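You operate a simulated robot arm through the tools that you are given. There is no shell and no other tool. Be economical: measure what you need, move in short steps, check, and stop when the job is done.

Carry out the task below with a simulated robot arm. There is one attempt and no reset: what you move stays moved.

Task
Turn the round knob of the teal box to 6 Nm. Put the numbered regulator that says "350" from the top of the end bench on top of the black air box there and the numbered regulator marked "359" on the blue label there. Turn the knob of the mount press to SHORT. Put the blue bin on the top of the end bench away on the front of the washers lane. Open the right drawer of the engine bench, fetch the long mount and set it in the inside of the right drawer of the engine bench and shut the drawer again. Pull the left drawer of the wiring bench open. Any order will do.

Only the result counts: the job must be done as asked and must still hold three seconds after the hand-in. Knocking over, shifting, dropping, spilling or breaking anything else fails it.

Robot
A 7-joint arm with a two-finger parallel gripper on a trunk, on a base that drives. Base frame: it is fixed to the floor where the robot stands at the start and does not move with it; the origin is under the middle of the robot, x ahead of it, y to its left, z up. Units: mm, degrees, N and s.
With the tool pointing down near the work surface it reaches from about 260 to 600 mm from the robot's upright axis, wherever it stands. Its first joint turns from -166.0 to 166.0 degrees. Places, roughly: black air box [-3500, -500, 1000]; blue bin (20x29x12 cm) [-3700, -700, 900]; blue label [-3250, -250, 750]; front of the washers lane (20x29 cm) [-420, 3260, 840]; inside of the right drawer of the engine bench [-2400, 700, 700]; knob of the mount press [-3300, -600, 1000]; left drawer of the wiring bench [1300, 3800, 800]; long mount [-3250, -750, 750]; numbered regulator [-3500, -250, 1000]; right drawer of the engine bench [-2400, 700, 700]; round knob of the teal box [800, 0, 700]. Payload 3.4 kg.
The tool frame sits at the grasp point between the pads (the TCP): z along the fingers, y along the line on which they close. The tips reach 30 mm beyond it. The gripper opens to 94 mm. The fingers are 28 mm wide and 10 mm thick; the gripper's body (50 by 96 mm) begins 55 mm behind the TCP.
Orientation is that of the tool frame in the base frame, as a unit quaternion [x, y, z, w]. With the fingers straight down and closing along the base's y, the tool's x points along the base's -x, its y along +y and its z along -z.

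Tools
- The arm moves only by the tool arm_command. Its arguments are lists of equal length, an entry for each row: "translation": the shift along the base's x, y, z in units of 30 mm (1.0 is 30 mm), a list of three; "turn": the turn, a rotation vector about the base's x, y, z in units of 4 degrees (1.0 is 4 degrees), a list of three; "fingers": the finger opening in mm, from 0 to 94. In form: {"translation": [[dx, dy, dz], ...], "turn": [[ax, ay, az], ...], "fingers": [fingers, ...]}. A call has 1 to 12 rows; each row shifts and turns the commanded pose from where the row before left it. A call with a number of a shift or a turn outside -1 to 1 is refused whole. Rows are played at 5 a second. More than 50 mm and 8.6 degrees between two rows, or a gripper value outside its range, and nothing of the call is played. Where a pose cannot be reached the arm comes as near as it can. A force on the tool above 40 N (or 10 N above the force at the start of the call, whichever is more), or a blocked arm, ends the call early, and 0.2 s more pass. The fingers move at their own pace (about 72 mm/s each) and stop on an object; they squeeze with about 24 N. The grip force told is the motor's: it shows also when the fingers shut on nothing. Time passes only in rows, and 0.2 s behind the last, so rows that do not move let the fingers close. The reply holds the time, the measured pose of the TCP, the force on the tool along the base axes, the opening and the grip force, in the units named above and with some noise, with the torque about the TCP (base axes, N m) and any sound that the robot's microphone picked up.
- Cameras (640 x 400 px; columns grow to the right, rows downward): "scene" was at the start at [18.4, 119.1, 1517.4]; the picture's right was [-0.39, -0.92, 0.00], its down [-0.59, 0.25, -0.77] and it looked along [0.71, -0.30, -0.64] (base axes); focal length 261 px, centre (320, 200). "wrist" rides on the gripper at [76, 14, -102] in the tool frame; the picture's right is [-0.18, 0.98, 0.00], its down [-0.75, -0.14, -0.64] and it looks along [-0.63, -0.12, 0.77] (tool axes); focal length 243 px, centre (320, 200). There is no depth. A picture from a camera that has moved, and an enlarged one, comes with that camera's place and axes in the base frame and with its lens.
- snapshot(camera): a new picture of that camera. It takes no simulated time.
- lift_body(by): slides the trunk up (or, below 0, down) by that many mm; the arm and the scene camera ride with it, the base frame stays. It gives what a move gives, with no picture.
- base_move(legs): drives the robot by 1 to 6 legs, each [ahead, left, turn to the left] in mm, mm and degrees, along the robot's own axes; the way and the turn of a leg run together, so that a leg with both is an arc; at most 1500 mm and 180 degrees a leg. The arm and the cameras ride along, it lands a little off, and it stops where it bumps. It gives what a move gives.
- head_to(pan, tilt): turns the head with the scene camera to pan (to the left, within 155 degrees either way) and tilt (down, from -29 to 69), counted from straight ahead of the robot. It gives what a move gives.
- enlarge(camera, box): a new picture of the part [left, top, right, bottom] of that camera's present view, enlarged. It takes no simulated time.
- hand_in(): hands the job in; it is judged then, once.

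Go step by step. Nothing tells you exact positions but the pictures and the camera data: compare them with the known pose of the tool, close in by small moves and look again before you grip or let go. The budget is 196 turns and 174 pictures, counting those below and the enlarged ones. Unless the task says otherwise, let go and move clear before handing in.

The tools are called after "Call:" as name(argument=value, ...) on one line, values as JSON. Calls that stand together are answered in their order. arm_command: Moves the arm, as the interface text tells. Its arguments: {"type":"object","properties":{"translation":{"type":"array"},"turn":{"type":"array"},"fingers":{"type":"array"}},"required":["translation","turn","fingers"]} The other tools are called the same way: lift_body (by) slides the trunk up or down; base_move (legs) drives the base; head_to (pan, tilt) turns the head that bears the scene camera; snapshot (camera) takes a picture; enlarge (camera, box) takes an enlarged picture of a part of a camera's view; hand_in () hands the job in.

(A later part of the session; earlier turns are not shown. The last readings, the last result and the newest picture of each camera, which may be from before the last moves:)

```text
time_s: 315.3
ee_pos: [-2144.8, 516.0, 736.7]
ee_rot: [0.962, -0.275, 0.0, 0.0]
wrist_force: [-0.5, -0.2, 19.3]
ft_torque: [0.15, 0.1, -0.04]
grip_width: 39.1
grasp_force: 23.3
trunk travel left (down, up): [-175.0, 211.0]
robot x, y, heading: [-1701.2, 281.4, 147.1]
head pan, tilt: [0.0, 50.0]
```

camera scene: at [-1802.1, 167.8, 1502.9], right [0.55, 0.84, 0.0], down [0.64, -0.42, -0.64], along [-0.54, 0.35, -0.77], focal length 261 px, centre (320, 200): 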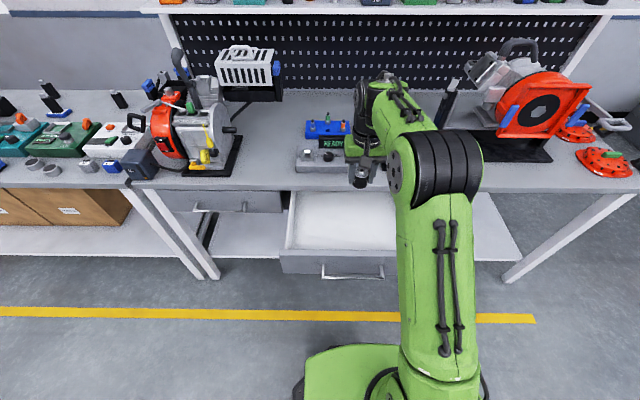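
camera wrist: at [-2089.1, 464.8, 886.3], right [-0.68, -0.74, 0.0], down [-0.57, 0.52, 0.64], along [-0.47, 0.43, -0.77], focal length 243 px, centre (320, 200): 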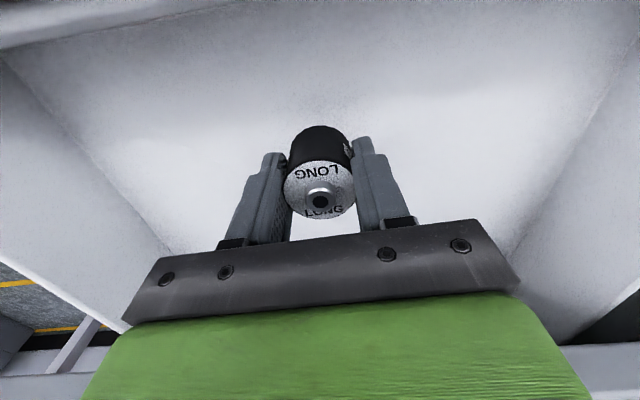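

Call:
arm_command(translation=[[0, 0, 0.06], [0, 0, 0], [0, 0, 0], [0, 0, 0], [0, 0, 0]], turn=[[0, 0, 0], [0, 0, 0], [0, 0, 0], [0, 0, 0], [0, 0, 0]], fingers=[24, 40, 46, 54, 60])

Call:
arm_command(translation=[[0, 0, 1], [0, 0, 1], [0, 0, 1], [0, 0, 1], [0, 0, 1], [0, 0, 1]], turn=[[0, 0, 0], [0, 0, 0], [0, 0, 0], [0, 0, 0], [0, 0, 0], [0, 0, 0]], fingers=[60, 60, 60, 60, 60, 60])

Call:
snapshot(camera="wrist")

```text
time_s: 316.5
ee_pos: [-2145.7, 515.5, 737.0]
ee_rot: [0.961, -0.276, 0.001, 0.002]
wrist_force: [-0.4, 0.9, 1.5]
ft_torque: [0.03, 0.0, -0.04]
grip_width: 60.0
grasp_force: 0.1
trunk travel left (down, up): [-175.0, 211.0]
robot x, y, heading: [-1706.5, 284.3, 147.3]
head pan, tilt: [0.0, 50.0]
```

```text
time_s: 317.9
ee_pos: [-2145.6, 515.1, 917.6]
ee_rot: [0.962, -0.274, 0.001, 0.002]
wrist_force: [-0.1, 0.5, -0.6]
ft_torque: [-0.01, -0.01, 0.0]
grip_width: 60.0
grasp_force: 0.1
trunk travel left (down, up): [-175.0, 211.0]
robot x, y, heading: [-1709.5, 281.4, 147.1]
head pan, tilt: [0.0, 50.0]
```

```text
35 pictures are left
camera wrist: at [-2088.2, 463.8, 1020.7], right [-0.67, -0.74, 0.0], down [-0.57, 0.52, 0.64], along [-0.47, 0.43, -0.77], focal length 243 px, centre (320, 200)
```

wrist: 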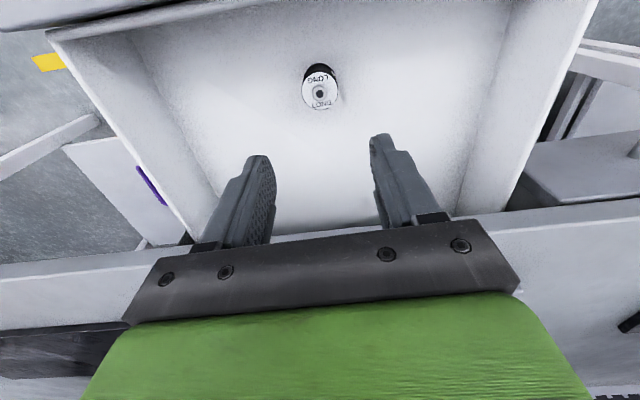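

The long mount stands inside the drawer. Now I'll go in front of the handle and push the drawer shut with closed fingers.

Call:
arm_command(translation=[[0.793, -0.527, 0], [0.793, -0.527, 0], [0.793, -0.527, 0], [0.793, -0.527, 0], [0.793, -0.527, 0], [0.793, -0.527, 0], [0.793, -0.527, 0], [0, 0, 0]], turn=[[0, 0, 0], [0, 0, 0], [0, 0, 0], [0, 0, 0], [0, 0, 0], [0, 0, 0], [0, 0, 0], [0, 0, 0]], fingers=[40, 20, 0, 0, 0, 0, 0, 0])

Call:
snapshot(camera="wrist")

```text
time_s: 319.7
ee_pos: [-1978.5, 403.6, 917.1]
ee_rot: [0.962, -0.274, 0.002, 0.001]
wrist_force: [-0.3, -0.2, -0.5]
ft_torque: [0.02, 0.0, 0.03]
grip_width: 0.0
grasp_force: 24.5
trunk travel left (down, up): [-175.0, 211.0]
robot x, y, heading: [-1707.4, 283.0, 146.9]
head pan, tilt: [0.0, 50.0]
```

```text
34 pictures are left
camera wrist: at [-1921.9, 351.8, 1020.4], right [-0.68, -0.74, 0.0], down [-0.57, 0.52, 0.64], along [-0.47, 0.43, -0.77], focal length 243 px, centre (320, 200)
```

wrist: 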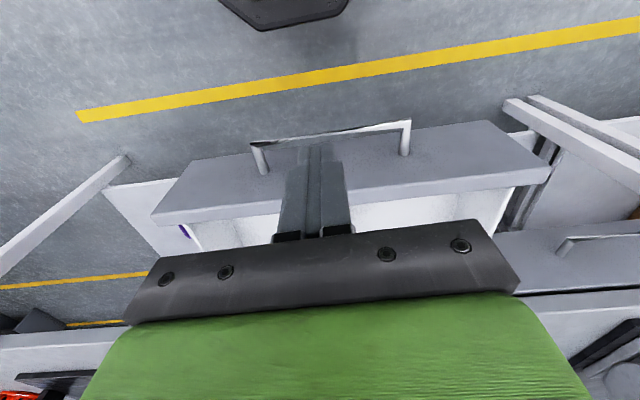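

Call:
arm_command(translation=[[0, 0, -1], [0, 0, -1], [0, 0, -1], [0, 0, -1], [0, 0, -1], [0, 0, 0]], turn=[[0, 0, 0], [0, 0, 0], [0, 0, 0], [0, 0, 0], [0, 0, 0], [0, 0, 0]], fingers=[0, 0, 0, 0, 0, 0])

Call:
arm_command(translation=[[-0.694, 0.461, 0], [-0.694, 0.461, 0], [-0.694, 0.461, 0], [-0.694, 0.461, 0], [-0.694, 0.461, 0], [-0.694, 0.461, 0], [-0.694, 0.461, 0], [-0.694, 0.461, 0], [-0.694, 0.461, 0], [0, 0, 0]], turn=[[0, 0, 0], [0, 0, 0], [0, 0, 0], [0, 0, 0], [0, 0, 0], [0, 0, 0], [0, 0, 0], [0, 0, 0], [0, 0, 0], [0, 0, 0]], fingers=[0, 0, 0, 0, 0, 0, 0, 0, 0, 0])

```text
time_s: 321.1
ee_pos: [-1979.7, 405.3, 766.1]
ee_rot: [0.962, -0.273, 0.001, 0.002]
wrist_force: [0.1, 0.6, 0.2]
ft_torque: [-0.01, -0.01, 0.03]
grip_width: 0.2
grasp_force: 23.8
trunk travel left (down, up): [-175.0, 211.0]
robot x, y, heading: [-1706.8, 284.7, 147.0]
head pan, tilt: [0.0, 50.0]
```

```text
time_s: 323.3
ee_pos: [-2166.5, 528.9, 768.3]
ee_rot: [0.962, -0.273, 0.002, 0.002]
wrist_force: [-0.5, 0.2, -0.8]
ft_torque: [-0.01, 0.01, -0.01]
grip_width: 0.2
grasp_force: 23.9
trunk travel left (down, up): [-175.0, 211.0]
robot x, y, heading: [-1707.0, 285.7, 147.2]
head pan, tilt: [0.0, 50.0]
```

Call:
arm_command(translation=[[-0.4, 0.266, 0], [-0.4, 0.266, 0], [-0.28, 0.184, 0], [-0.2, 0.13, 0], [-0.2, 0.13, 0], [-0.15, 0.1, 0], [0, 0, 0]], turn=[[0, 0, 0], [0, 0, 0], [0, 0, 0], [0, 0, 0], [0, 0, 0], [0, 0, 0], [0, 0, 0]], fingers=[0, 0, 0, 0, 0, 0, 0])

Call:
snapshot(camera="scene")

```text
time_s: 324.9
ee_pos: [-2209.1, 557.5, 765.8]
ee_rot: [0.961, -0.274, 0.014, 0.004]
wrist_force: [10.9, -6.8, 3.7]
ft_torque: [0.05, -0.23, -0.01]
grip_width: 0.3
grasp_force: 23.9
trunk travel left (down, up): [-175.0, 211.0]
robot x, y, heading: [-1702.0, 288.6, 147.1]
head pan, tilt: [0.0, 50.0]
stopped in row 7: the force on the tool passed its limit at 41 N (the readings are from after the stop); the commanded pose is now the measured one
```

```text
33 pictures are left
camera scene: at [-1799.8, 165.4, 1502.9], right [0.55, 0.84, 0.0], down [0.64, -0.42, -0.64], along [-0.54, 0.35, -0.77], focal length 261 px, centre (320, 200)
```

scene: 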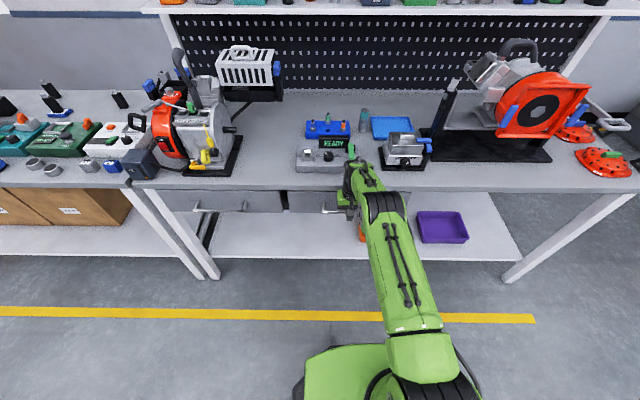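

Drawer is shut (stopped against its end at 41 N). I'll retreat, lift, and scout the washers lane and wiring bench before carrying the bin.

Call:
arm_command(translation=[[0.694, -0.461, 0], [0.694, -0.461, 0], [0.694, -0.461, 1], [0, 0, 1], [0, 0, 1], [0, 0, 1], [0, 0, 1], [0, 0, 1], [0, 0, 1], [0, 0, 1], [0, 0, 1]], turn=[[0, 0, 0], [0, 0, 0], [0, 0, 0], [0, 0, 0], [0, 0, 0], [0, 0, 0], [0, 0, 0], [0, 0, 0], [0, 0, 0], [0, 0, 0], [0, 0, 0]], fingers=[0, 0, 0, 0, 20, 40, 60, 60, 60, 60, 60])

Call:
base_move(legs=[[-330, 0, 0], [0, -1500, 0], [0, -300, 0]])

Call:
head_to(pan=-50, tilt=22)

Call:
snapshot(camera="scene")

```text
time_s: 327.3
ee_pos: [-2147.3, 517.0, 1035.7]
ee_rot: [0.962, -0.273, 0.011, 0.005]
wrist_force: [0.4, -0.4, 0.1]
ft_torque: [-0.01, 0.0, -0.01]
grip_width: 60.0
grasp_force: 0.0
trunk travel left (down, up): [-175.0, 211.0]
robot x, y, heading: [-1700.5, 287.0, 146.7]
head pan, tilt: [0.0, 50.0]
```

```text
time_s: 338.0
ee_pos: [-902.6, 1828.1, 1033.7]
ee_rot: [0.962, -0.272, 0.01, 0.003]
wrist_force: [-0.6, 0.7, 0.8]
ft_torque: [-0.01, 0.04, -0.02]
grip_width: 59.9
grasp_force: 0.1
trunk travel left (down, up): [-175.0, 211.0]
robot x, y, heading: [-456.6, 1595.2, 147.4]
head pan, tilt: [0.0, 50.0]
```

```text
time_s: 339.2
ee_pos: [-902.7, 1827.2, 1033.3]
ee_rot: [0.962, -0.273, 0.01, 0.004]
wrist_force: [-0.1, 0.2, 0.5]
ft_torque: [0.0, 0.01, -0.03]
grip_width: 60.0
grasp_force: 0.0
trunk travel left (down, up): [-175.0, 211.0]
robot x, y, heading: [-456.2, 1595.4, 147.2]
head pan, tilt: [-50.0, 22.0]
```

```text
32 pictures are left
camera scene: at [-501.7, 1528.7, 1545.1], right [0.99, 0.13, 0.0], down [0.05, -0.37, -0.93], along [-0.12, 0.92, -0.38], focal length 261 px, centre (320, 200)
```

scene: 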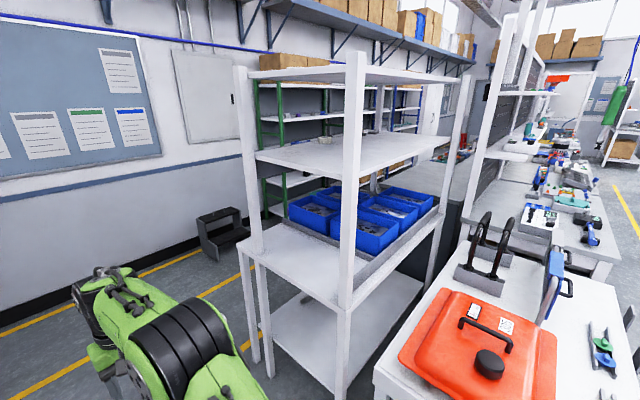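

Call:
enlarge(camera="scene", box=[230, 110, 480, 280])

```text
2.35 times, centred on (355, 195) of scene
camera zoom: at [-501.7, 1528.7, 1545.1], right [0.99, 0.13, 0.0], down [0.05, -0.37, -0.93], along [-0.12, 0.92, -0.38], focal length 614 px, centre (238, 212)
```

zoom: 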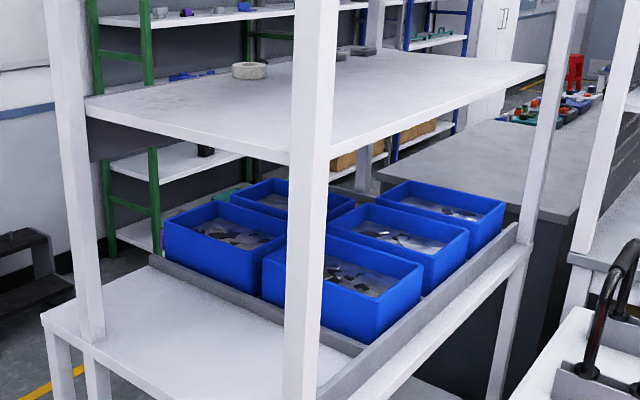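

The free slot (far-left on the rack: wall-side column, third lane) matches the hint, so the lane's front faces the wall-side aisle. Let me look at the wiring bench and how to get to it.

Call:
enlarge(camera="scene", box=[440, 80, 640, 300])

Call:
head_to(pan=-95, tilt=25)

Call:
snapshot(camera="scene")

```text
1.82 times, centred on (540, 190) of scene
camera zoom: at [-501.7, 1528.7, 1545.1], right [0.99, 0.13, 0.0], down [0.05, -0.37, -0.93], along [-0.12, 0.92, -0.38], focal length 474 px, centre (-80, 218)
```

zoom: 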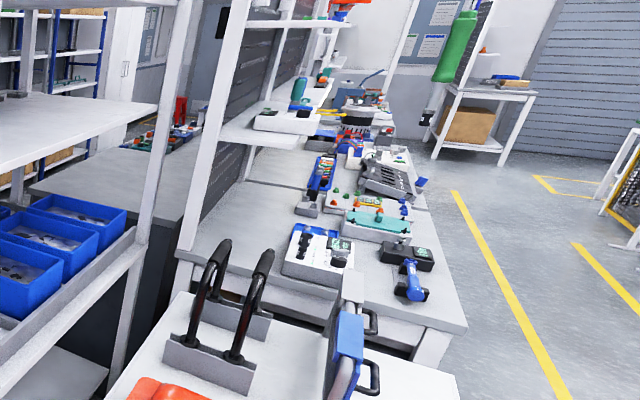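

```text
time_s: 340.3
ee_pos: [-902.6, 1827.7, 1033.6]
ee_rot: [0.962, -0.272, 0.01, 0.004]
wrist_force: [0.4, -0.6, 0.0]
ft_torque: [-0.01, -0.01, -0.03]
grip_width: 60.0
grasp_force: 0.1
trunk travel left (down, up): [-175.0, 211.0]
robot x, y, heading: [-459.1, 1597.6, 147.1]
head pan, tilt: [-95.0, 25.0]
```

```text
29 pictures are left
camera scene: at [-433.6, 1509.4, 1540.3], right [0.79, -0.61, 0.0], down [-0.26, -0.33, -0.91], along [0.56, 0.72, -0.42], focal length 261 px, centre (320, 200)
```

scene: 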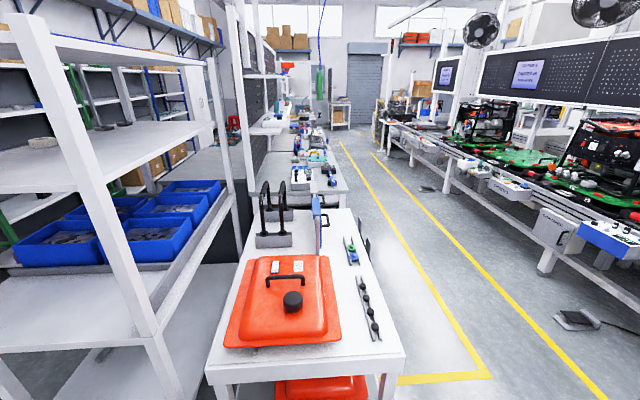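

The wiring bench faces the main aisle. I need to see the gap between the tray table and the red table from here.

Call:
head_to(pan=-125, tilt=45)

Call:
snapshot(camera="scene")

```text
time_s: 341.3
ee_pos: [-902.2, 1827.9, 1033.7]
ee_rot: [0.962, -0.273, 0.01, 0.002]
wrist_force: [0.6, 0.3, 0.8]
ft_torque: [0.02, -0.04, 0.0]
grip_width: 60.1
grasp_force: 0.1
trunk travel left (down, up): [-175.0, 211.0]
robot x, y, heading: [-457.8, 1592.9, 146.8]
head pan, tilt: [-125.0, 45.0]
```

```text
28 pictures are left
camera scene: at [-414.7, 1467.4, 1509.8], right [0.38, -0.93, 0.0], down [-0.65, -0.27, -0.71], along [0.66, 0.27, -0.71], focal length 261 px, centre (320, 200)
```

scene: 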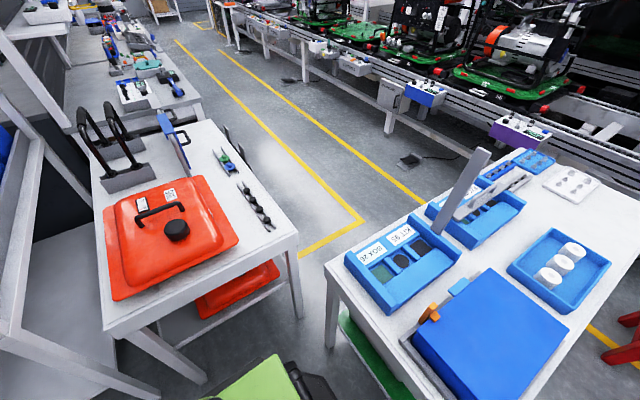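

Both tables nearly touch, so this pocket is a dead end. I'll check the wall-side aisle, where I also need to go for the lane.

Call:
base_move(legs=[[1500, 0, 0], [150, 0, 0]])

Call:
head_to(pan=-90, tilt=18)

Call:
snapshot(camera="scene")

```text
time_s: 349.7
ee_pos: [-2276.7, 2734.5, 1033.7]
ee_rot: [0.961, -0.278, 0.011, 0.005]
wrist_force: [0.0, 0.9, 0.4]
ft_torque: [-0.05, -0.03, 0.0]
grip_width: 60.2
grasp_force: 0.0
trunk travel left (down, up): [-175.0, 211.0]
robot x, y, heading: [-1832.5, 2498.5, 146.4]
head pan, tilt: [-125.0, 45.0]
```

```text
time_s: 350.7
ee_pos: [-2274.7, 2733.4, 1033.1]
ee_rot: [0.96, -0.279, 0.01, 0.004]
wrist_force: [0.8, -0.6, -0.1]
ft_torque: [0.0, -0.01, 0.04]
grip_width: 59.9
grasp_force: 0.1
trunk travel left (down, up): [-175.0, 211.0]
robot x, y, heading: [-1834.6, 2497.0, 146.5]
head pan, tilt: [-90.0, 18.0]
```

```text
27 pictures are left
camera scene: at [-1815.8, 2415.9, 1551.6], right [0.83, -0.55, 0.0], down [-0.17, -0.26, -0.95], along [0.53, 0.79, -0.31], focal length 261 px, centre (320, 200)
```

scene: 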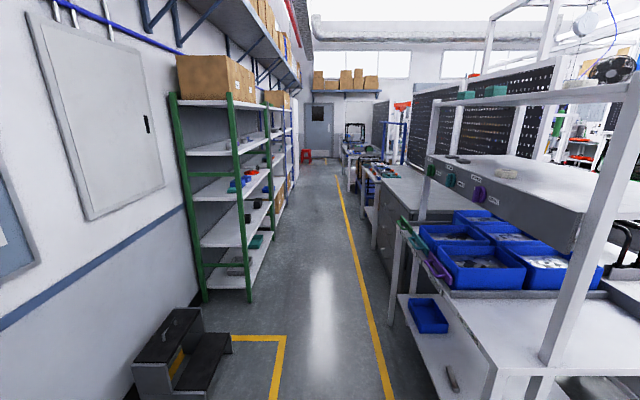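

Call:
enlarge(camera="scene", box=[380, 140, 600, 300])

```text
2.50 times, centred on (490, 220) of scene
camera zoom: at [-1815.8, 2415.9, 1551.6], right [0.83, -0.55, 0.0], down [-0.17, -0.26, -0.95], along [0.53, 0.79, -0.31], focal length 652 px, centre (-105, 150)
```

zoom: 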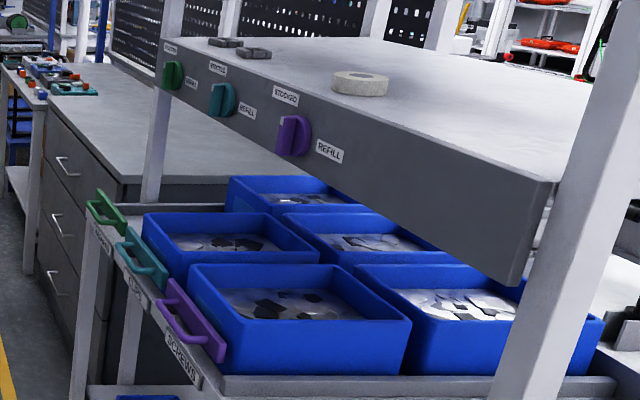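

The lanes read (purple) SCREWS, (teal) NUTS and (green) WASHERS; the green lane's front slot is empty, accessed from this wall-side aisle. The aisle also runs behind the end bench, so I'll fetch the bin from behind: retract the arm, raise, drive along the wall, then turn to face the bench's rear.

Call:
arm_command(translation=[[0.694, -0.461, 0], [0.694, -0.461, 0], [0.694, -0.461, 0], [0.694, -0.461, 0]], turn=[[0, 0, 0], [0, 0, 0], [0, 0, 0], [0, 0, 0]], fingers=[60, 60, 60, 60])

Call:
lift_body(by=180)

Call:
base_move(legs=[[341, 0, 0], [0, 1500, 0], [0, 1500, 0], [0, 740, 0]])

Call:
base_move(legs=[[0, 0, -180]])

Call:
head_to(pan=-10, tilt=45)

Call:
snapshot(camera="scene")

```text
time_s: 351.7
ee_pos: [-2190.9, 2677.6, 1034.0]
ee_rot: [0.961, -0.278, 0.011, 0.004]
wrist_force: [-0.1, 0.6, 0.3]
ft_torque: [-0.02, 0.02, 0.01]
grip_width: 60.1
grasp_force: 0.1
trunk travel left (down, up): [-175.0, 211.0]
robot x, y, heading: [-1831.4, 2499.0, 146.3]
head pan, tilt: [-90.0, 18.0]
```

```text
time_s: 353.7
ee_pos: [-2192.3, 2679.2, 1215.0]
ee_rot: [0.961, -0.277, 0.01, 0.003]
wrist_force: [0.4, -0.2, 0.2]
ft_torque: [0.01, 0.01, 0.05]
grip_width: 59.9
grasp_force: 0.1
trunk travel left (down, up): [-355.0, 31.0]
robot x, y, heading: [-1834.4, 2498.1, 146.6]
head pan, tilt: [-90.0, 18.0]
```

```text
time_s: 373.6
ee_pos: [-4548.8, -244.4, 1214.4]
ee_rot: [0.96, -0.279, 0.011, 0.005]
wrist_force: [0.0, -0.1, 0.5]
ft_torque: [0.02, 0.02, 0.0]
grip_width: 60.0
grasp_force: 0.0
trunk travel left (down, up): [-355.0, 31.0]
robot x, y, heading: [-4189.9, -425.1, 146.6]
head pan, tilt: [-90.0, 18.0]
```

```text
time_s: 381.4
ee_pos: [-3833.6, -613.8, 1214.6]
ee_rot: [0.285, 0.958, 0.005, -0.011]
wrist_force: [0.1, 0.4, 0.3]
ft_torque: [0.02, -0.03, -0.05]
grip_width: 60.1
grasp_force: 0.1
trunk travel left (down, up): [-355.0, 31.0]
robot x, y, heading: [-4193.6, -425.4, -34.7]
head pan, tilt: [-90.0, 18.0]
```

```text
time_s: 382.9
ee_pos: [-3833.4, -613.9, 1214.4]
ee_rot: [0.286, 0.958, 0.005, -0.01]
wrist_force: [1.0, 0.4, -0.2]
ft_torque: [-0.02, 0.0, -0.03]
grip_width: 60.1
grasp_force: 0.1
trunk travel left (down, up): [-355.0, 31.0]
robot x, y, heading: [-4188.9, -428.4, -34.4]
head pan, tilt: [-10.0, 45.0]
```

```text
25 pictures are left
camera scene: at [-4095.8, -323.6, 1689.8], right [-0.7, -0.71, 0.0], down [-0.5, 0.5, -0.71], along [0.5, -0.5, -0.71], focal length 261 px, centre (320, 200)
```

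scene: 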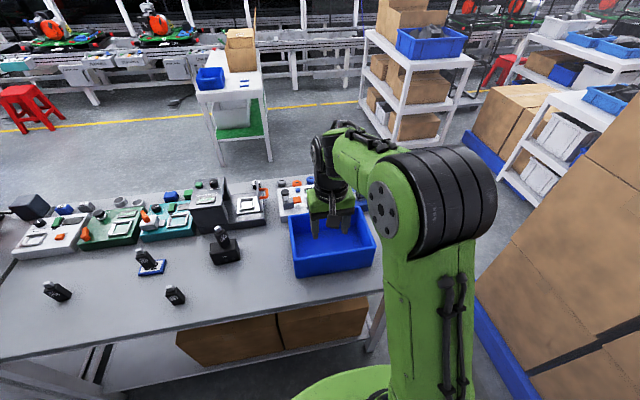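

I'm behind the end bench; regulators all stand well. I'll turn the fingers to close front-to-back and hover over the bin's near wall.

Call:
arm_command(translation=[[0, 0, 0], [0, 0, 0], [0, 0, 0], [0, 0, 0], [0, 0, 0], [0, 0, 0], [0, 0, 0], [0, 0, 0], [0, 0, 0], [0, 0, 0], [0, 0, 0], [0, 0, 0]], turn=[[0, 0, -0.978], [0, 0, -0.978], [0, 0, -0.978], [0, 0, -0.978], [0, 0, -0.978], [0, 0, -0.978], [0, 0, -0.978], [0, 0, -0.978], [0, 0, -0.978], [0, 0, -0.978], [0, 0, -0.978], [0, 0, -0.978]], fingers=[60, 60, 60, 60, 60, 60, 60, 60, 60, 60, 60, 60])

Call:
arm_command(translation=[[0.17, -1, 0], [0.6, -0.6, 0], [0.6, -0.6, -0.5], [0.5, -0.5, -0.5], [0.2, -0.4, -0.5], [0, 0, -0.5], [0, 0, 0], [0, 0, 0], [0, 0, 0], [0, 0, 0], [0, 0, 0]], turn=[[0, 0, -0.978], [0, 0, -0.978], [0, 0, -0.978], [0, 0, -0.978], [0, 0, -0.978], [0, 0, -0.978], [0, 0, -0.978], [0, 0, -0.978], [0, 0, -0.978], [0, 0, -0.978], [0, 0, -0.978]], fingers=[60, 60, 60, 60, 60, 60, 60, 60, 60, 60, 60])

Call:
snapshot(camera="wrist")

```text
time_s: 385.5
ee_pos: [-3833.1, -613.5, 1215.0]
ee_rot: [0.644, 0.765, 0.008, -0.008]
wrist_force: [0.2, -0.1, -0.7]
ft_torque: [-0.01, -0.01, 0.01]
grip_width: 60.0
grasp_force: 0.1
trunk travel left (down, up): [-355.0, 31.0]
robot x, y, heading: [-4186.2, -428.4, -34.3]
head pan, tilt: [-10.0, 45.0]
```

```text
time_s: 387.9
ee_pos: [-3771.8, -707.7, 1154.4]
ee_rot: [0.879, 0.476, 0.01, -0.005]
wrist_force: [0.5, 0.0, 0.7]
ft_torque: [-0.01, 0.01, 0.01]
grip_width: 59.9
grasp_force: 0.0
trunk travel left (down, up): [-355.0, 31.0]
robot x, y, heading: [-4189.8, -425.7, -34.6]
head pan, tilt: [-10.0, 45.0]
```

```text
24 pictures are left
camera wrist: at [-3719.4, -652.2, 1259.5], right [0.72, -0.69, 0.0], down [-0.54, -0.56, 0.63], along [-0.43, -0.45, -0.78], focal length 243 px, centre (320, 200)
```

wrist: 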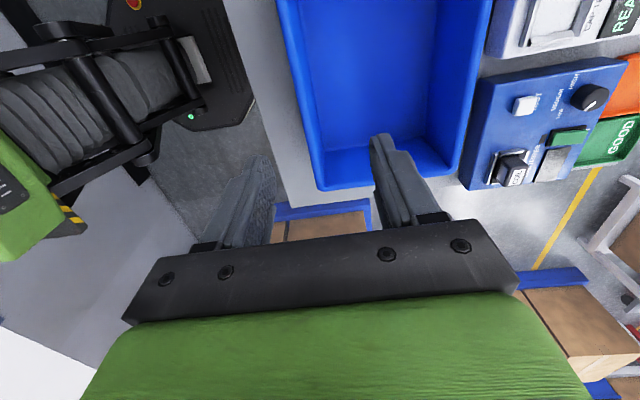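

Rear wall rim at n≈−2773, bin centre d≈−2668. Centring over the wall and descending.

Call:
arm_command(translation=[[-0.39, 0.62, 0], [0, 0, -1], [0, 0, -1], [0, 0, -1], [0, 0, -1], [0, 0, -0.5], [0, 0, 0]], turn=[[0, 0, 0], [0, 0, 0], [0, 0, 0], [0, 0, 0], [0, 0, 0], [0, 0, 0], [0, 0, 0]], fingers=[60, 60, 60, 60, 60, 60, 60])

Call:
snapshot(camera="wrist")

```text
time_s: 389.5
ee_pos: [-3782.9, -688.7, 1020.2]
ee_rot: [0.879, 0.476, 0.01, -0.004]
wrist_force: [-0.2, 0.3, 0.1]
ft_torque: [0.01, -0.03, 0.03]
grip_width: 59.9
grasp_force: 0.0
trunk travel left (down, up): [-355.0, 31.0]
robot x, y, heading: [-4190.2, -425.0, -34.6]
head pan, tilt: [-10.0, 45.0]
```

```text
23 pictures are left
camera wrist: at [-3731.1, -633.9, 1124.1], right [0.72, -0.69, 0.0], down [-0.54, -0.56, 0.63], along [-0.43, -0.45, -0.78], focal length 243 px, centre (320, 200)
```

wrist: 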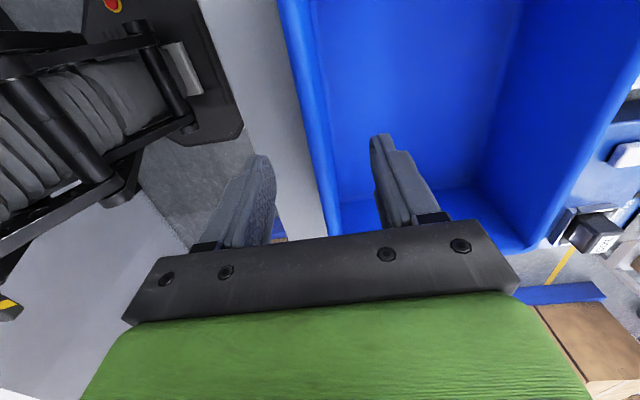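

Call:
arm_command(translation=[[-0.15, 0.1, -0.6], [0, 0, -0.8], [0, 0, -0.7], [0, 0, 0], [0, 0, 0], [0, 0, 0], [0, 0, 0]], turn=[[0, 0, 0], [0, 0, 0], [0, 0, 0], [0, 0, 0], [0, 0, 0], [0, 0, 0], [0, 0, 0]], fingers=[60, 60, 60, 40, 20, 0, 0])

Call:
arm_command(translation=[[0, 0, 0.5], [0, 0, 0.5], [0, 0, 1], [0, 0, 0]], turn=[[0, 0, 0], [0, 0, 0], [0, 0, 0], [0, 0, 0]], fingers=[0, 0, 0, 0])

Call:
snapshot(camera="scene")

```text
time_s: 391.1
ee_pos: [-3787.4, -685.9, 957.1]
ee_rot: [0.879, 0.476, 0.009, -0.004]
wrist_force: [-0.3, -0.7, 0.5]
ft_torque: [-0.08, 0.08, -0.21]
grip_width: 16.4
grasp_force: 24.0
trunk travel left (down, up): [-355.0, 31.0]
robot x, y, heading: [-4188.4, -425.8, -34.4]
head pan, tilt: [-10.0, 45.0]
```

```text
time_s: 392.1
ee_pos: [-3786.4, -685.8, 1015.8]
ee_rot: [0.88, 0.475, 0.01, -0.005]
wrist_force: [0.9, 0.4, -3.2]
ft_torque: [0.2, 0.27, 0.01]
grip_width: 16.5
grasp_force: 24.3
trunk travel left (down, up): [-355.0, 31.0]
robot x, y, heading: [-4188.4, -428.9, -34.6]
head pan, tilt: [-10.0, 45.0]
```

```text
22 pictures are left
camera scene: at [-4094.7, -324.3, 1689.7], right [-0.7, -0.71, 0.0], down [-0.5, 0.5, -0.71], along [0.5, -0.5, -0.71], focal length 261 px, centre (320, 200)
```

scene: 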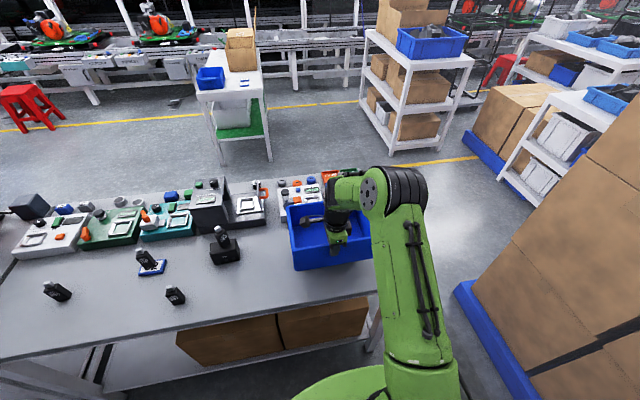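

The bin is light (≈0.33 kg) and held level. I'll rotate it 90° so its long side points along my direction and set it back on the bench, to regrasp it for the shelf.

Call:
arm_command(translation=[[0.06, -0.04, 0], [0.06, -0.04, 0], [0.06, -0.04, 0], [0.06, -0.04, 0], [0.06, -0.04, 0], [0.06, -0.04, 0], [0.06, -0.04, 0], [0.06, -0.04, 0], [0.06, -0.04, 0], [0.06, -0.04, 0], [0.06, -0.04, 0], [0.06, -0.04, 0]], turn=[[0, 0, 0.978], [0, 0, 0.978], [0, 0, 0.978], [0, 0, 0.978], [0, 0, 0.978], [0, 0, 0.978], [0, 0, 0.978], [0, 0, 0.978], [0, 0, 0.978], [0, 0, 0.978], [0, 0, 0.978], [0, 0, 0.978]], fingers=[0, 0, 0, 0, 0, 0, 0, 0, 0, 0, 0, 0])

Call:
arm_command(translation=[[0.06, -0.04, 0], [0.06, -0.04, 0], [0.06, -0.04, 0], [0.06, -0.04, 0], [0.06, -0.04, 0], [0.06, -0.04, 0], [0.06, -0.04, 0], [0.06, -0.04, 0], [0.06, -0.04, 0], [0.06, -0.04, 0], [0.06, -0.04, 0], [0, 0, 0]], turn=[[0, 0, 0.978], [0, 0, 0.978], [0, 0, 0.978], [0, 0, 0.978], [0, 0, 0.978], [0, 0, 0.978], [0, 0, 0.978], [0, 0, 0.978], [0, 0, 0.978], [0, 0, 0.978], [0, 0, 0.978], [0, 0, 0]], fingers=[0, 0, 0, 0, 0, 0, 0, 0, 0, 0, 0, 0])

Call:
snapshot(camera="scene")

```text
time_s: 394.7
ee_pos: [-3765.3, -699.9, 1016.3]
ee_rot: [0.617, 0.787, 0.006, -0.009]
wrist_force: [0.1, -0.2, -3.5]
ft_torque: [-0.07, 0.36, -0.02]
grip_width: 16.4
grasp_force: 24.3
trunk travel left (down, up): [-355.0, 31.0]
robot x, y, heading: [-4189.6, -429.2, -34.5]
head pan, tilt: [-10.0, 45.0]
```

```text
time_s: 397.3
ee_pos: [-3746.3, -712.4, 1016.8]
ee_rot: [0.286, 0.958, 0.003, -0.011]
wrist_force: [-0.1, -0.2, -4.2]
ft_torque: [-0.23, 0.21, -0.02]
grip_width: 16.1
grasp_force: 24.1
trunk travel left (down, up): [-355.0, 31.0]
robot x, y, heading: [-4194.0, -424.5, -34.6]
head pan, tilt: [-10.0, 45.0]
```

```text
21 pictures are left
camera scene: at [-4095.3, -323.8, 1689.8], right [-0.7, -0.71, 0.0], down [-0.5, 0.5, -0.71], along [0.5, -0.5, -0.71], focal length 261 px, centre (320, 200)
```

scene: 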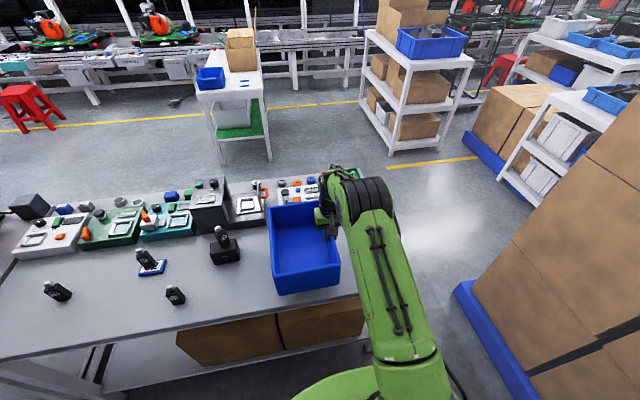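

Call:
arm_command(translation=[[0, 0, -1], [0, 0, -0.6], [0, 0, -0.3], [0, 0, -0.1], [0, 0, 0], [0, 0, 0], [0, 0, 0], [0, 0, 0]], turn=[[0, 0, 0], [0, 0, 0], [0, 0, 0], [0, 0, 0], [0, 0, 0], [0, 0, 0], [0, 0, 0], [0, 0, 0]], fingers=[0, 0, 0, 0, 0, 24, 44, 60])

Call:
arm_command(translation=[[0, 0, 1], [0, 0, 1], [0, 0, 1], [0, 0, 1], [0, 0, 1], [-0.5, 0.33, 0], [-0.5, 0.33, 0], [-0.5, 0.33, 0], [0, 0, 0], [0, 0, 0], [0, 0, 0], [0, 0, 0]], turn=[[0, 0, 0], [0, 0, 0], [0, 0, 0], [0, 0, 0], [0, 0, -1], [0, 0, -1], [0, 0, -1], [0, 0, -1], [0, 0, -1], [0, 0, -1], [0, 0, -1], [0, 0, -1]], fingers=[60, 60, 60, 60, 60, 60, 60, 60, 60, 60, 60, 60])

Call:
arm_command(translation=[[0, 0, 0], [0, 0, 0], [0, 0, 0], [0, 0, 0], [0, 0, 0], [0, 0, 0], [0, 0, 0], [0, 0, 0], [0, 0, 0], [0, 0, 0], [0, 0, 0], [0, 0, 0]], turn=[[0, 0, -1], [0, 0, -1], [0, 0, -1], [0, 0, -1], [0, 0, -1], [0, 0, -1], [0, 0, -1], [0, 0, -1], [0, 0, -1], [0, 0, -1], [0, 0, -1], [0, 0, -1]], fingers=[60, 60, 60, 60, 60, 60, 60, 60, 60, 60, 60, 60])

Call:
arm_command(translation=[[0, 0, 0], [0, 0, 0], [0, 0, 0], [0, 0, 0], [0, 0, 0], [0, 0, 0], [0, 0, 0], [0, 0, 0], [0, 0, 0], [0, 0, 0], [0, 0, 0], [0, 0, 0]], turn=[[0, 0, -1], [0, 0, -1], [0, 0, -1], [0, 0, -1], [0, 0, -1], [0, 0, -1], [0, 0, -1], [0, 0, -1], [0, 0, -1], [0, 0, -1], [0, 0, -1], [0, 0, -1]], fingers=[60, 60, 60, 60, 60, 60, 60, 60, 60, 60, 60, 60])

Call:
arm_command(translation=[[0, 0, 0], [0, 0, 0], [0, 0, 0], [0, 0, 0], [0, 0, 0], [0, 0, 0], [0, 0, 0], [0, 0, 0], [0, 0, 0], [0, 0, 0], [0, 0, 0], [0, 0, 0]], turn=[[0, 0, -1], [0, 0, -1], [0, 0, -1], [0, 0, -1], [0, 0, -1], [0, 0, -1], [0, 0, -1], [0, 0, -1], [0, 0, -1], [0, 0, -1], [0, 0, -1], [0, 0, -1]], fingers=[60, 60, 60, 60, 60, 60, 60, 60, 60, 60, 60, 60])

Call:
snapshot(camera="scene")

```text
time_s: 399.1
ee_pos: [-3746.3, -712.2, 956.2]
ee_rot: [0.285, 0.958, 0.004, -0.01]
wrist_force: [-0.5, -0.2, -0.4]
ft_torque: [-0.01, -0.01, 0.03]
grip_width: 59.8
grasp_force: 0.0
trunk travel left (down, up): [-355.0, 31.0]
robot x, y, heading: [-4194.2, -426.2, -34.7]
head pan, tilt: [-10.0, 45.0]
```

```text
time_s: 401.7
ee_pos: [-3792.5, -682.8, 1106.3]
ee_rot: [0.54, 0.842, 0.007, -0.009]
wrist_force: [0.2, -0.7, -0.7]
ft_torque: [0.0, -0.02, 0.0]
grip_width: 60.0
grasp_force: 0.1
trunk travel left (down, up): [-355.0, 31.0]
robot x, y, heading: [-4191.9, -426.8, -34.3]
head pan, tilt: [-10.0, 45.0]
```

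```text
time_s: 404.3
ee_pos: [-3791.4, -683.0, 1106.5]
ee_rot: [0.835, 0.55, 0.01, -0.006]
wrist_force: [0.4, 0.2, 1.2]
ft_torque: [0.0, -0.02, 0.02]
grip_width: 60.2
grasp_force: 0.2
trunk travel left (down, up): [-355.0, 31.0]
robot x, y, heading: [-4189.5, -429.3, -34.4]
head pan, tilt: [-10.0, 45.0]
```

```text
time_s: 406.9
ee_pos: [-3791.2, -682.8, 1106.7]
ee_rot: [0.987, 0.162, 0.012, -0.001]
wrist_force: [-0.3, -0.2, 0.0]
ft_torque: [0.01, 0.03, 0.0]
grip_width: 60.0
grasp_force: 0.0
trunk travel left (down, up): [-355.0, 31.0]
robot x, y, heading: [-4189.3, -428.5, -34.5]
head pan, tilt: [-10.0, 45.0]
```

```text
time_s: 409.5
ee_pos: [-3790.9, -683.0, 1106.4]
ee_rot: [0.967, -0.254, 0.01, 0.004]
wrist_force: [0.3, -0.4, 0.3]
ft_torque: [0.02, 0.01, 0.02]
grip_width: 59.8
grasp_force: 0.1
trunk travel left (down, up): [-355.0, 31.0]
robot x, y, heading: [-4191.0, -424.7, -34.6]
head pan, tilt: [-10.0, 45.0]
```

```text
20 pictures are left
camera scene: at [-4095.7, -323.6, 1689.8], right [-0.7, -0.71, 0.0], down [-0.5, 0.5, -0.71], along [0.5, -0.5, -0.71], focal length 261 px, centre (320, 200)
```

scene: 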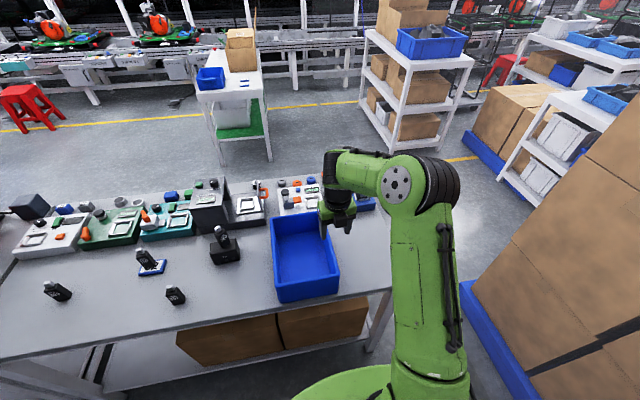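

The bin now points the right way. I'll back the base 120 mm, tilt the flipped tool 60° forward, and line up with the bin's right-hand wall.

Call:
base_move(legs=[[-120, 0, 0]])

Call:
arm_command(translation=[[0.17, -0.113, 0], [0.17, -0.113, 0], [0.17, -0.113, 0], [0.17, -0.113, 0], [0.17, -0.113, 0], [0.17, -0.113, 0], [0.17, -0.113, 0], [0.17, -0.113, 0], [0.17, -0.113, 0], [0.17, -0.113, 0], [0.17, -0.113, 0], [0.17, -0.113, 0]], turn=[[0, 0, -0.95], [-0.553, -0.833, 0], [-0.553, -0.833, 0], [-0.553, -0.833, 0], [-0.553, -0.833, 0], [-0.553, -0.833, 0], [-0.553, -0.833, 0], [-0.553, -0.833, 0], [-0.553, -0.833, 0], [-0.553, -0.833, 0], [-0.553, -0.833, 0], [-0.553, -0.833, 0]], fingers=[60, 60, 60, 60, 60, 60, 60, 60, 60, 60, 60, 60])

Call:
arm_command(translation=[[0.17, -0.113, 0], [0.17, -0.113, 0], [0.17, -0.113, 0], [0.17, -0.113, -1], [0, 0, -1], [0, 0, -0.5], [0, 0, 0]], turn=[[-0.553, -0.833, 0], [-0.553, -0.833, 0], [-0.553, -0.833, 0], [-0.553, -0.833, 0], [0, 0, 0], [0, 0, 0], [0, 0, 0]], fingers=[60, 60, 60, 60, 60, 60, 60])

Call:
snapshot(camera="wrist")

```text
time_s: 410.7
ee_pos: [-3890.1, -614.9, 1106.5]
ee_rot: [0.967, -0.253, 0.01, 0.003]
wrist_force: [-0.5, -0.3, 0.1]
ft_torque: [-0.01, -0.01, 0.02]
grip_width: 60.0
grasp_force: 0.0
trunk travel left (down, up): [-355.0, 31.0]
robot x, y, heading: [-4286.2, -361.4, -34.5]
head pan, tilt: [-10.0, 45.0]
```

```text
time_s: 413.3
ee_pos: [-3828.8, -656.9, 1106.9]
ee_rot: [0.885, -0.264, 0.368, 0.113]
wrist_force: [-0.1, 0.5, 0.4]
ft_torque: [0.0, -0.01, -0.01]
grip_width: 60.0
grasp_force: 0.0
trunk travel left (down, up): [-355.0, 31.0]
robot x, y, heading: [-4288.7, -361.5, -34.7]
head pan, tilt: [-10.0, 45.0]
```

```text
time_s: 414.9
ee_pos: [-3809.0, -669.6, 1033.0]
ee_rot: [0.825, -0.247, 0.486, 0.15]
wrist_force: [0.5, -0.3, 0.4]
ft_torque: [-0.02, 0.0, -0.02]
grip_width: 60.2
grasp_force: 0.1
trunk travel left (down, up): [-355.0, 31.0]
robot x, y, heading: [-4291.7, -357.3, -34.8]
head pan, tilt: [-10.0, 45.0]
```

```text
19 pictures are left
camera wrist: at [-3860.6, -651.3, 1148.4], right [-0.62, -0.77, -0.15], down [-0.7, 0.63, -0.35], along [0.37, -0.11, -0.92], focal length 243 px, centre (320, 200)
```

wrist: 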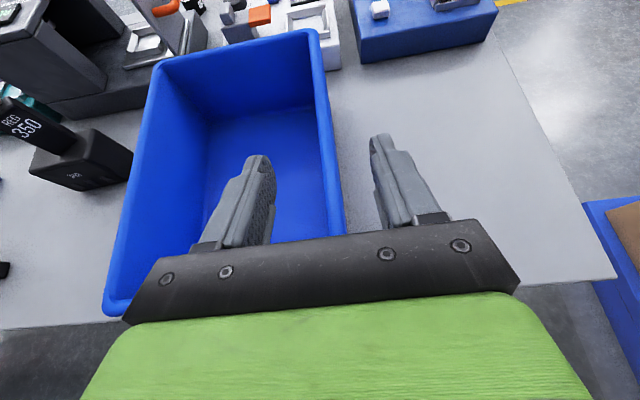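

The right wall runs between the fingers. Moving in and gripping.

Call:
arm_command(translation=[[0.41, -0.3, -0.63], [0.41, -0.3, -0.63], [0.41, -0.3, -0.63], [0, 0, 0], [0, 0, 0], [0, 0, 0], [0, 0, 0]], turn=[[0, 0, 0], [0, 0, 0], [0, 0, 0], [0, 0, 0], [0, 0, 0], [0, 0, 0], [0, 0, 0]], fingers=[60, 60, 60, 40, 20, 0, 0])

Call:
arm_command(translation=[[0, 0, 0.5], [0, 0, 1], [0, 0, 1], [0, 0, 1], [0, 0, 1], [0, 0, 0]], turn=[[0, 0, 0], [0, 0, 0], [0, 0, 0], [0, 0, 0], [0, 0, 0], [0, 0, 0]], fingers=[0, 0, 0, 0, 0, 0])

Call:
snapshot(camera="scene")

```text
time_s: 416.4
ee_pos: [-3769.9, -698.2, 983.0]
ee_rot: [0.82, -0.246, 0.495, 0.151]
wrist_force: [-1.3, 1.0, 14.6]
ft_torque: [0.43, 0.41, -0.16]
grip_width: 11.3
grasp_force: 24.3
trunk travel left (down, up): [-355.0, 31.0]
robot x, y, heading: [-4289.2, -359.8, -34.8]
head pan, tilt: [-10.0, 45.0]
stopped in row 7: the force on the tool passed its limit at 41 N (the readings are from after the stop); the commanded pose is now the measured one
```

```text
time_s: 417.8
ee_pos: [-3769.2, -697.8, 1114.5]
ee_rot: [0.823, -0.246, 0.49, 0.151]
wrist_force: [-0.6, -0.2, -3.9]
ft_torque: [-0.17, 0.29, 0.0]
grip_width: 11.9
grasp_force: 24.3
trunk travel left (down, up): [-355.0, 31.0]
robot x, y, heading: [-4289.8, -356.6, -34.6]
head pan, tilt: [-10.0, 45.0]
```

```text
18 pictures are left
camera scene: at [-4193.5, -256.4, 1689.7], right [-0.7, -0.71, 0.0], down [-0.5, 0.5, -0.71], along [0.5, -0.5, -0.71], focal length 261 px, centre (320, 200)
```

scene: 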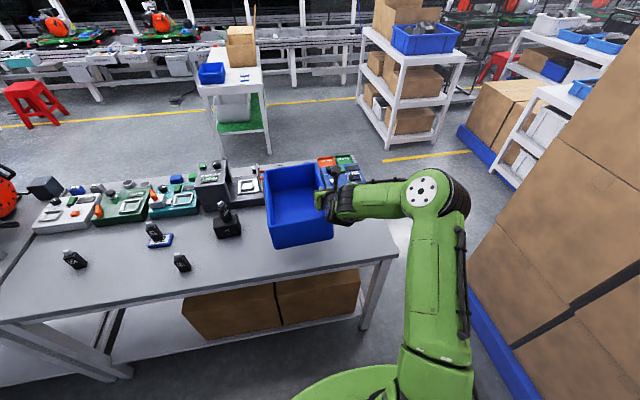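

The bin is firmly held by its right wall, level. I'll raise it above everything, turn to face along the wall aisle, drive, and turn to face the rack well before it.

Call:
lift_body(by=30)

Call:
arm_command(translation=[[-0.5, 0.33, 1], [-0.5, 0.33, 0.7], [-0.5, 0.33, 0], [-0.5, 0.33, 0]], turn=[[0, 0, 0], [0, 0, 0], [0, 0, 0], [0, 0, 0]], fingers=[0, 0, 0, 0])

Call:
base_move(legs=[[0, 0, 90.5], [1500, 0, 0], [1500, 0, 0], [570, 0, 0], [0, 0, -90]])

Call:
head_to(pan=50, tilt=30)

Call:
snapshot(camera="scene")

```text
time_s: 418.6
ee_pos: [-3769.8, -698.3, 1145.4]
ee_rot: [0.822, -0.246, 0.491, 0.151]
wrist_force: [-0.2, -0.4, -4.1]
ft_torque: [-0.19, 0.3, -0.01]
grip_width: 11.9
grasp_force: 24.4
trunk travel left (down, up): [-385.0, 1.0]
robot x, y, heading: [-4292.2, -356.8, -34.3]
head pan, tilt: [-10.0, 45.0]
```

```text
time_s: 419.6
ee_pos: [-3830.6, -658.7, 1195.2]
ee_rot: [0.822, -0.246, 0.491, 0.151]
wrist_force: [-0.6, 0.4, -4.2]
ft_torque: [-0.18, 0.28, 0.0]
grip_width: 12.4
grasp_force: 23.9
trunk travel left (down, up): [-385.0, 1.0]
robot x, y, heading: [-4288.1, -357.4, -34.8]
head pan, tilt: [-10.0, 45.0]
```

```text
time_s: 444.5
ee_pos: [-1787.5, 2257.5, 1195.5]
ee_rot: [0.822, -0.247, 0.491, 0.151]
wrist_force: [0.8, 0.9, -3.0]
ft_torque: [-0.16, 0.32, 0.02]
grip_width: 12.0
grasp_force: 24.2
trunk travel left (down, up): [-385.0, 1.0]
robot x, y, heading: [-2247.1, 2559.2, -34.5]
head pan, tilt: [-10.0, 45.0]
```

```text
time_s: 445.8
ee_pos: [-1788.1, 2257.6, 1195.3]
ee_rot: [0.822, -0.247, 0.491, 0.151]
wrist_force: [1.3, 0.0, -4.3]
ft_torque: [-0.16, 0.28, 0.02]
grip_width: 12.0
grasp_force: 23.8
trunk travel left (down, up): [-385.0, 1.0]
robot x, y, heading: [-2248.1, 2557.4, -34.7]
head pan, tilt: [50.0, 30.0]
```

```text
17 pictures are left
camera scene: at [-2122.7, 2742.0, 1741.6], right [0.26, -0.96, 0.0], down [-0.48, -0.13, -0.87], along [0.83, 0.23, -0.5], focal length 261 px, centre (320, 200)
```

scene: 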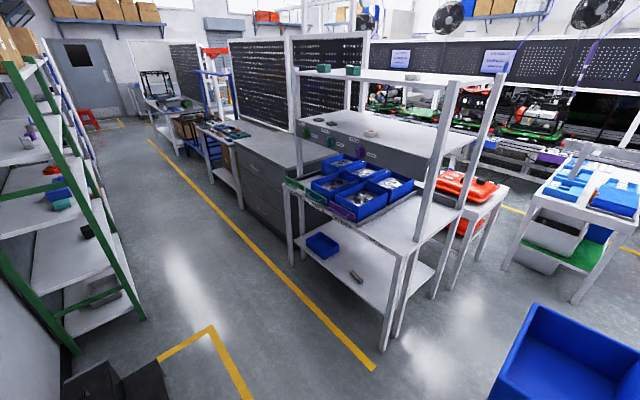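

Call:
enlarge(camera="scene", box=[270, 110, 430, 240])

```text
3.08 times, centred on (350, 175) of scene
camera zoom: at [-2122.7, 2742.0, 1741.6], right [0.26, -0.96, 0.0], down [-0.48, -0.13, -0.87], along [0.83, 0.23, -0.5], focal length 802 px, centre (228, 277)
```

zoom: 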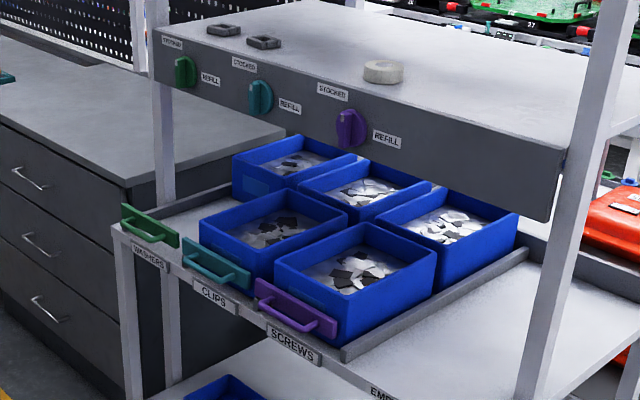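

I can see the WASHERS lane (green gate, top z≈932) with its front slot empty; fascia bottom z≈1255. Sliding along the rack front, keeping the bin outside.

Call:
base_move(legs=[[190, 0, 0], [0, 1489, 0]])

Call:
head_to(pan=0, tilt=38)

Call:
snapshot(camera="scene")

```text
time_s: 454.2
ee_pos: [-804.0, 3380.4, 1194.9]
ee_rot: [0.826, -0.236, 0.492, 0.145]
wrist_force: [0.6, 0.2, -3.7]
ft_torque: [-0.14, 0.33, -0.04]
grip_width: 11.8
grasp_force: 24.1
trunk travel left (down, up): [-385.0, 1.0]
robot x, y, heading: [-1272.8, 3670.3, -33.3]
head pan, tilt: [50.0, 30.0]
```

```text
time_s: 455.4
ee_pos: [-804.9, 3379.6, 1196.0]
ee_rot: [0.825, -0.236, 0.493, 0.145]
wrist_force: [-0.1, 0.1, -3.0]
ft_torque: [-0.19, 0.28, -0.01]
grip_width: 12.1
grasp_force: 23.9
trunk travel left (down, up): [-385.0, 1.0]
robot x, y, heading: [-1272.8, 3669.9, -33.1]
head pan, tilt: [0.0, 38.0]
```

```text
15 pictures are left
camera scene: at [-1165.8, 3782.5, 1729.2], right [-0.55, -0.84, 0.0], down [-0.52, 0.34, -0.79], along [0.66, -0.43, -0.62], focal length 261 px, centre (320, 200)
```

scene: 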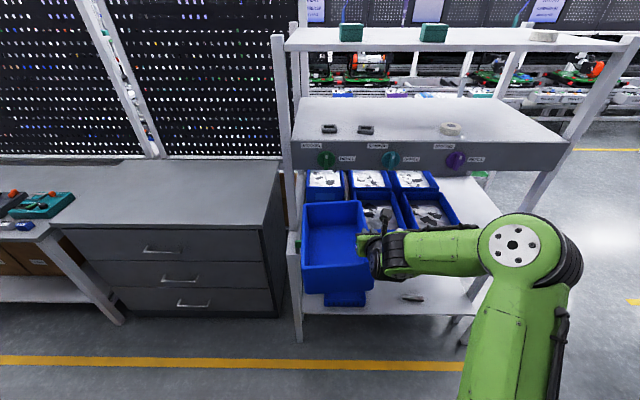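

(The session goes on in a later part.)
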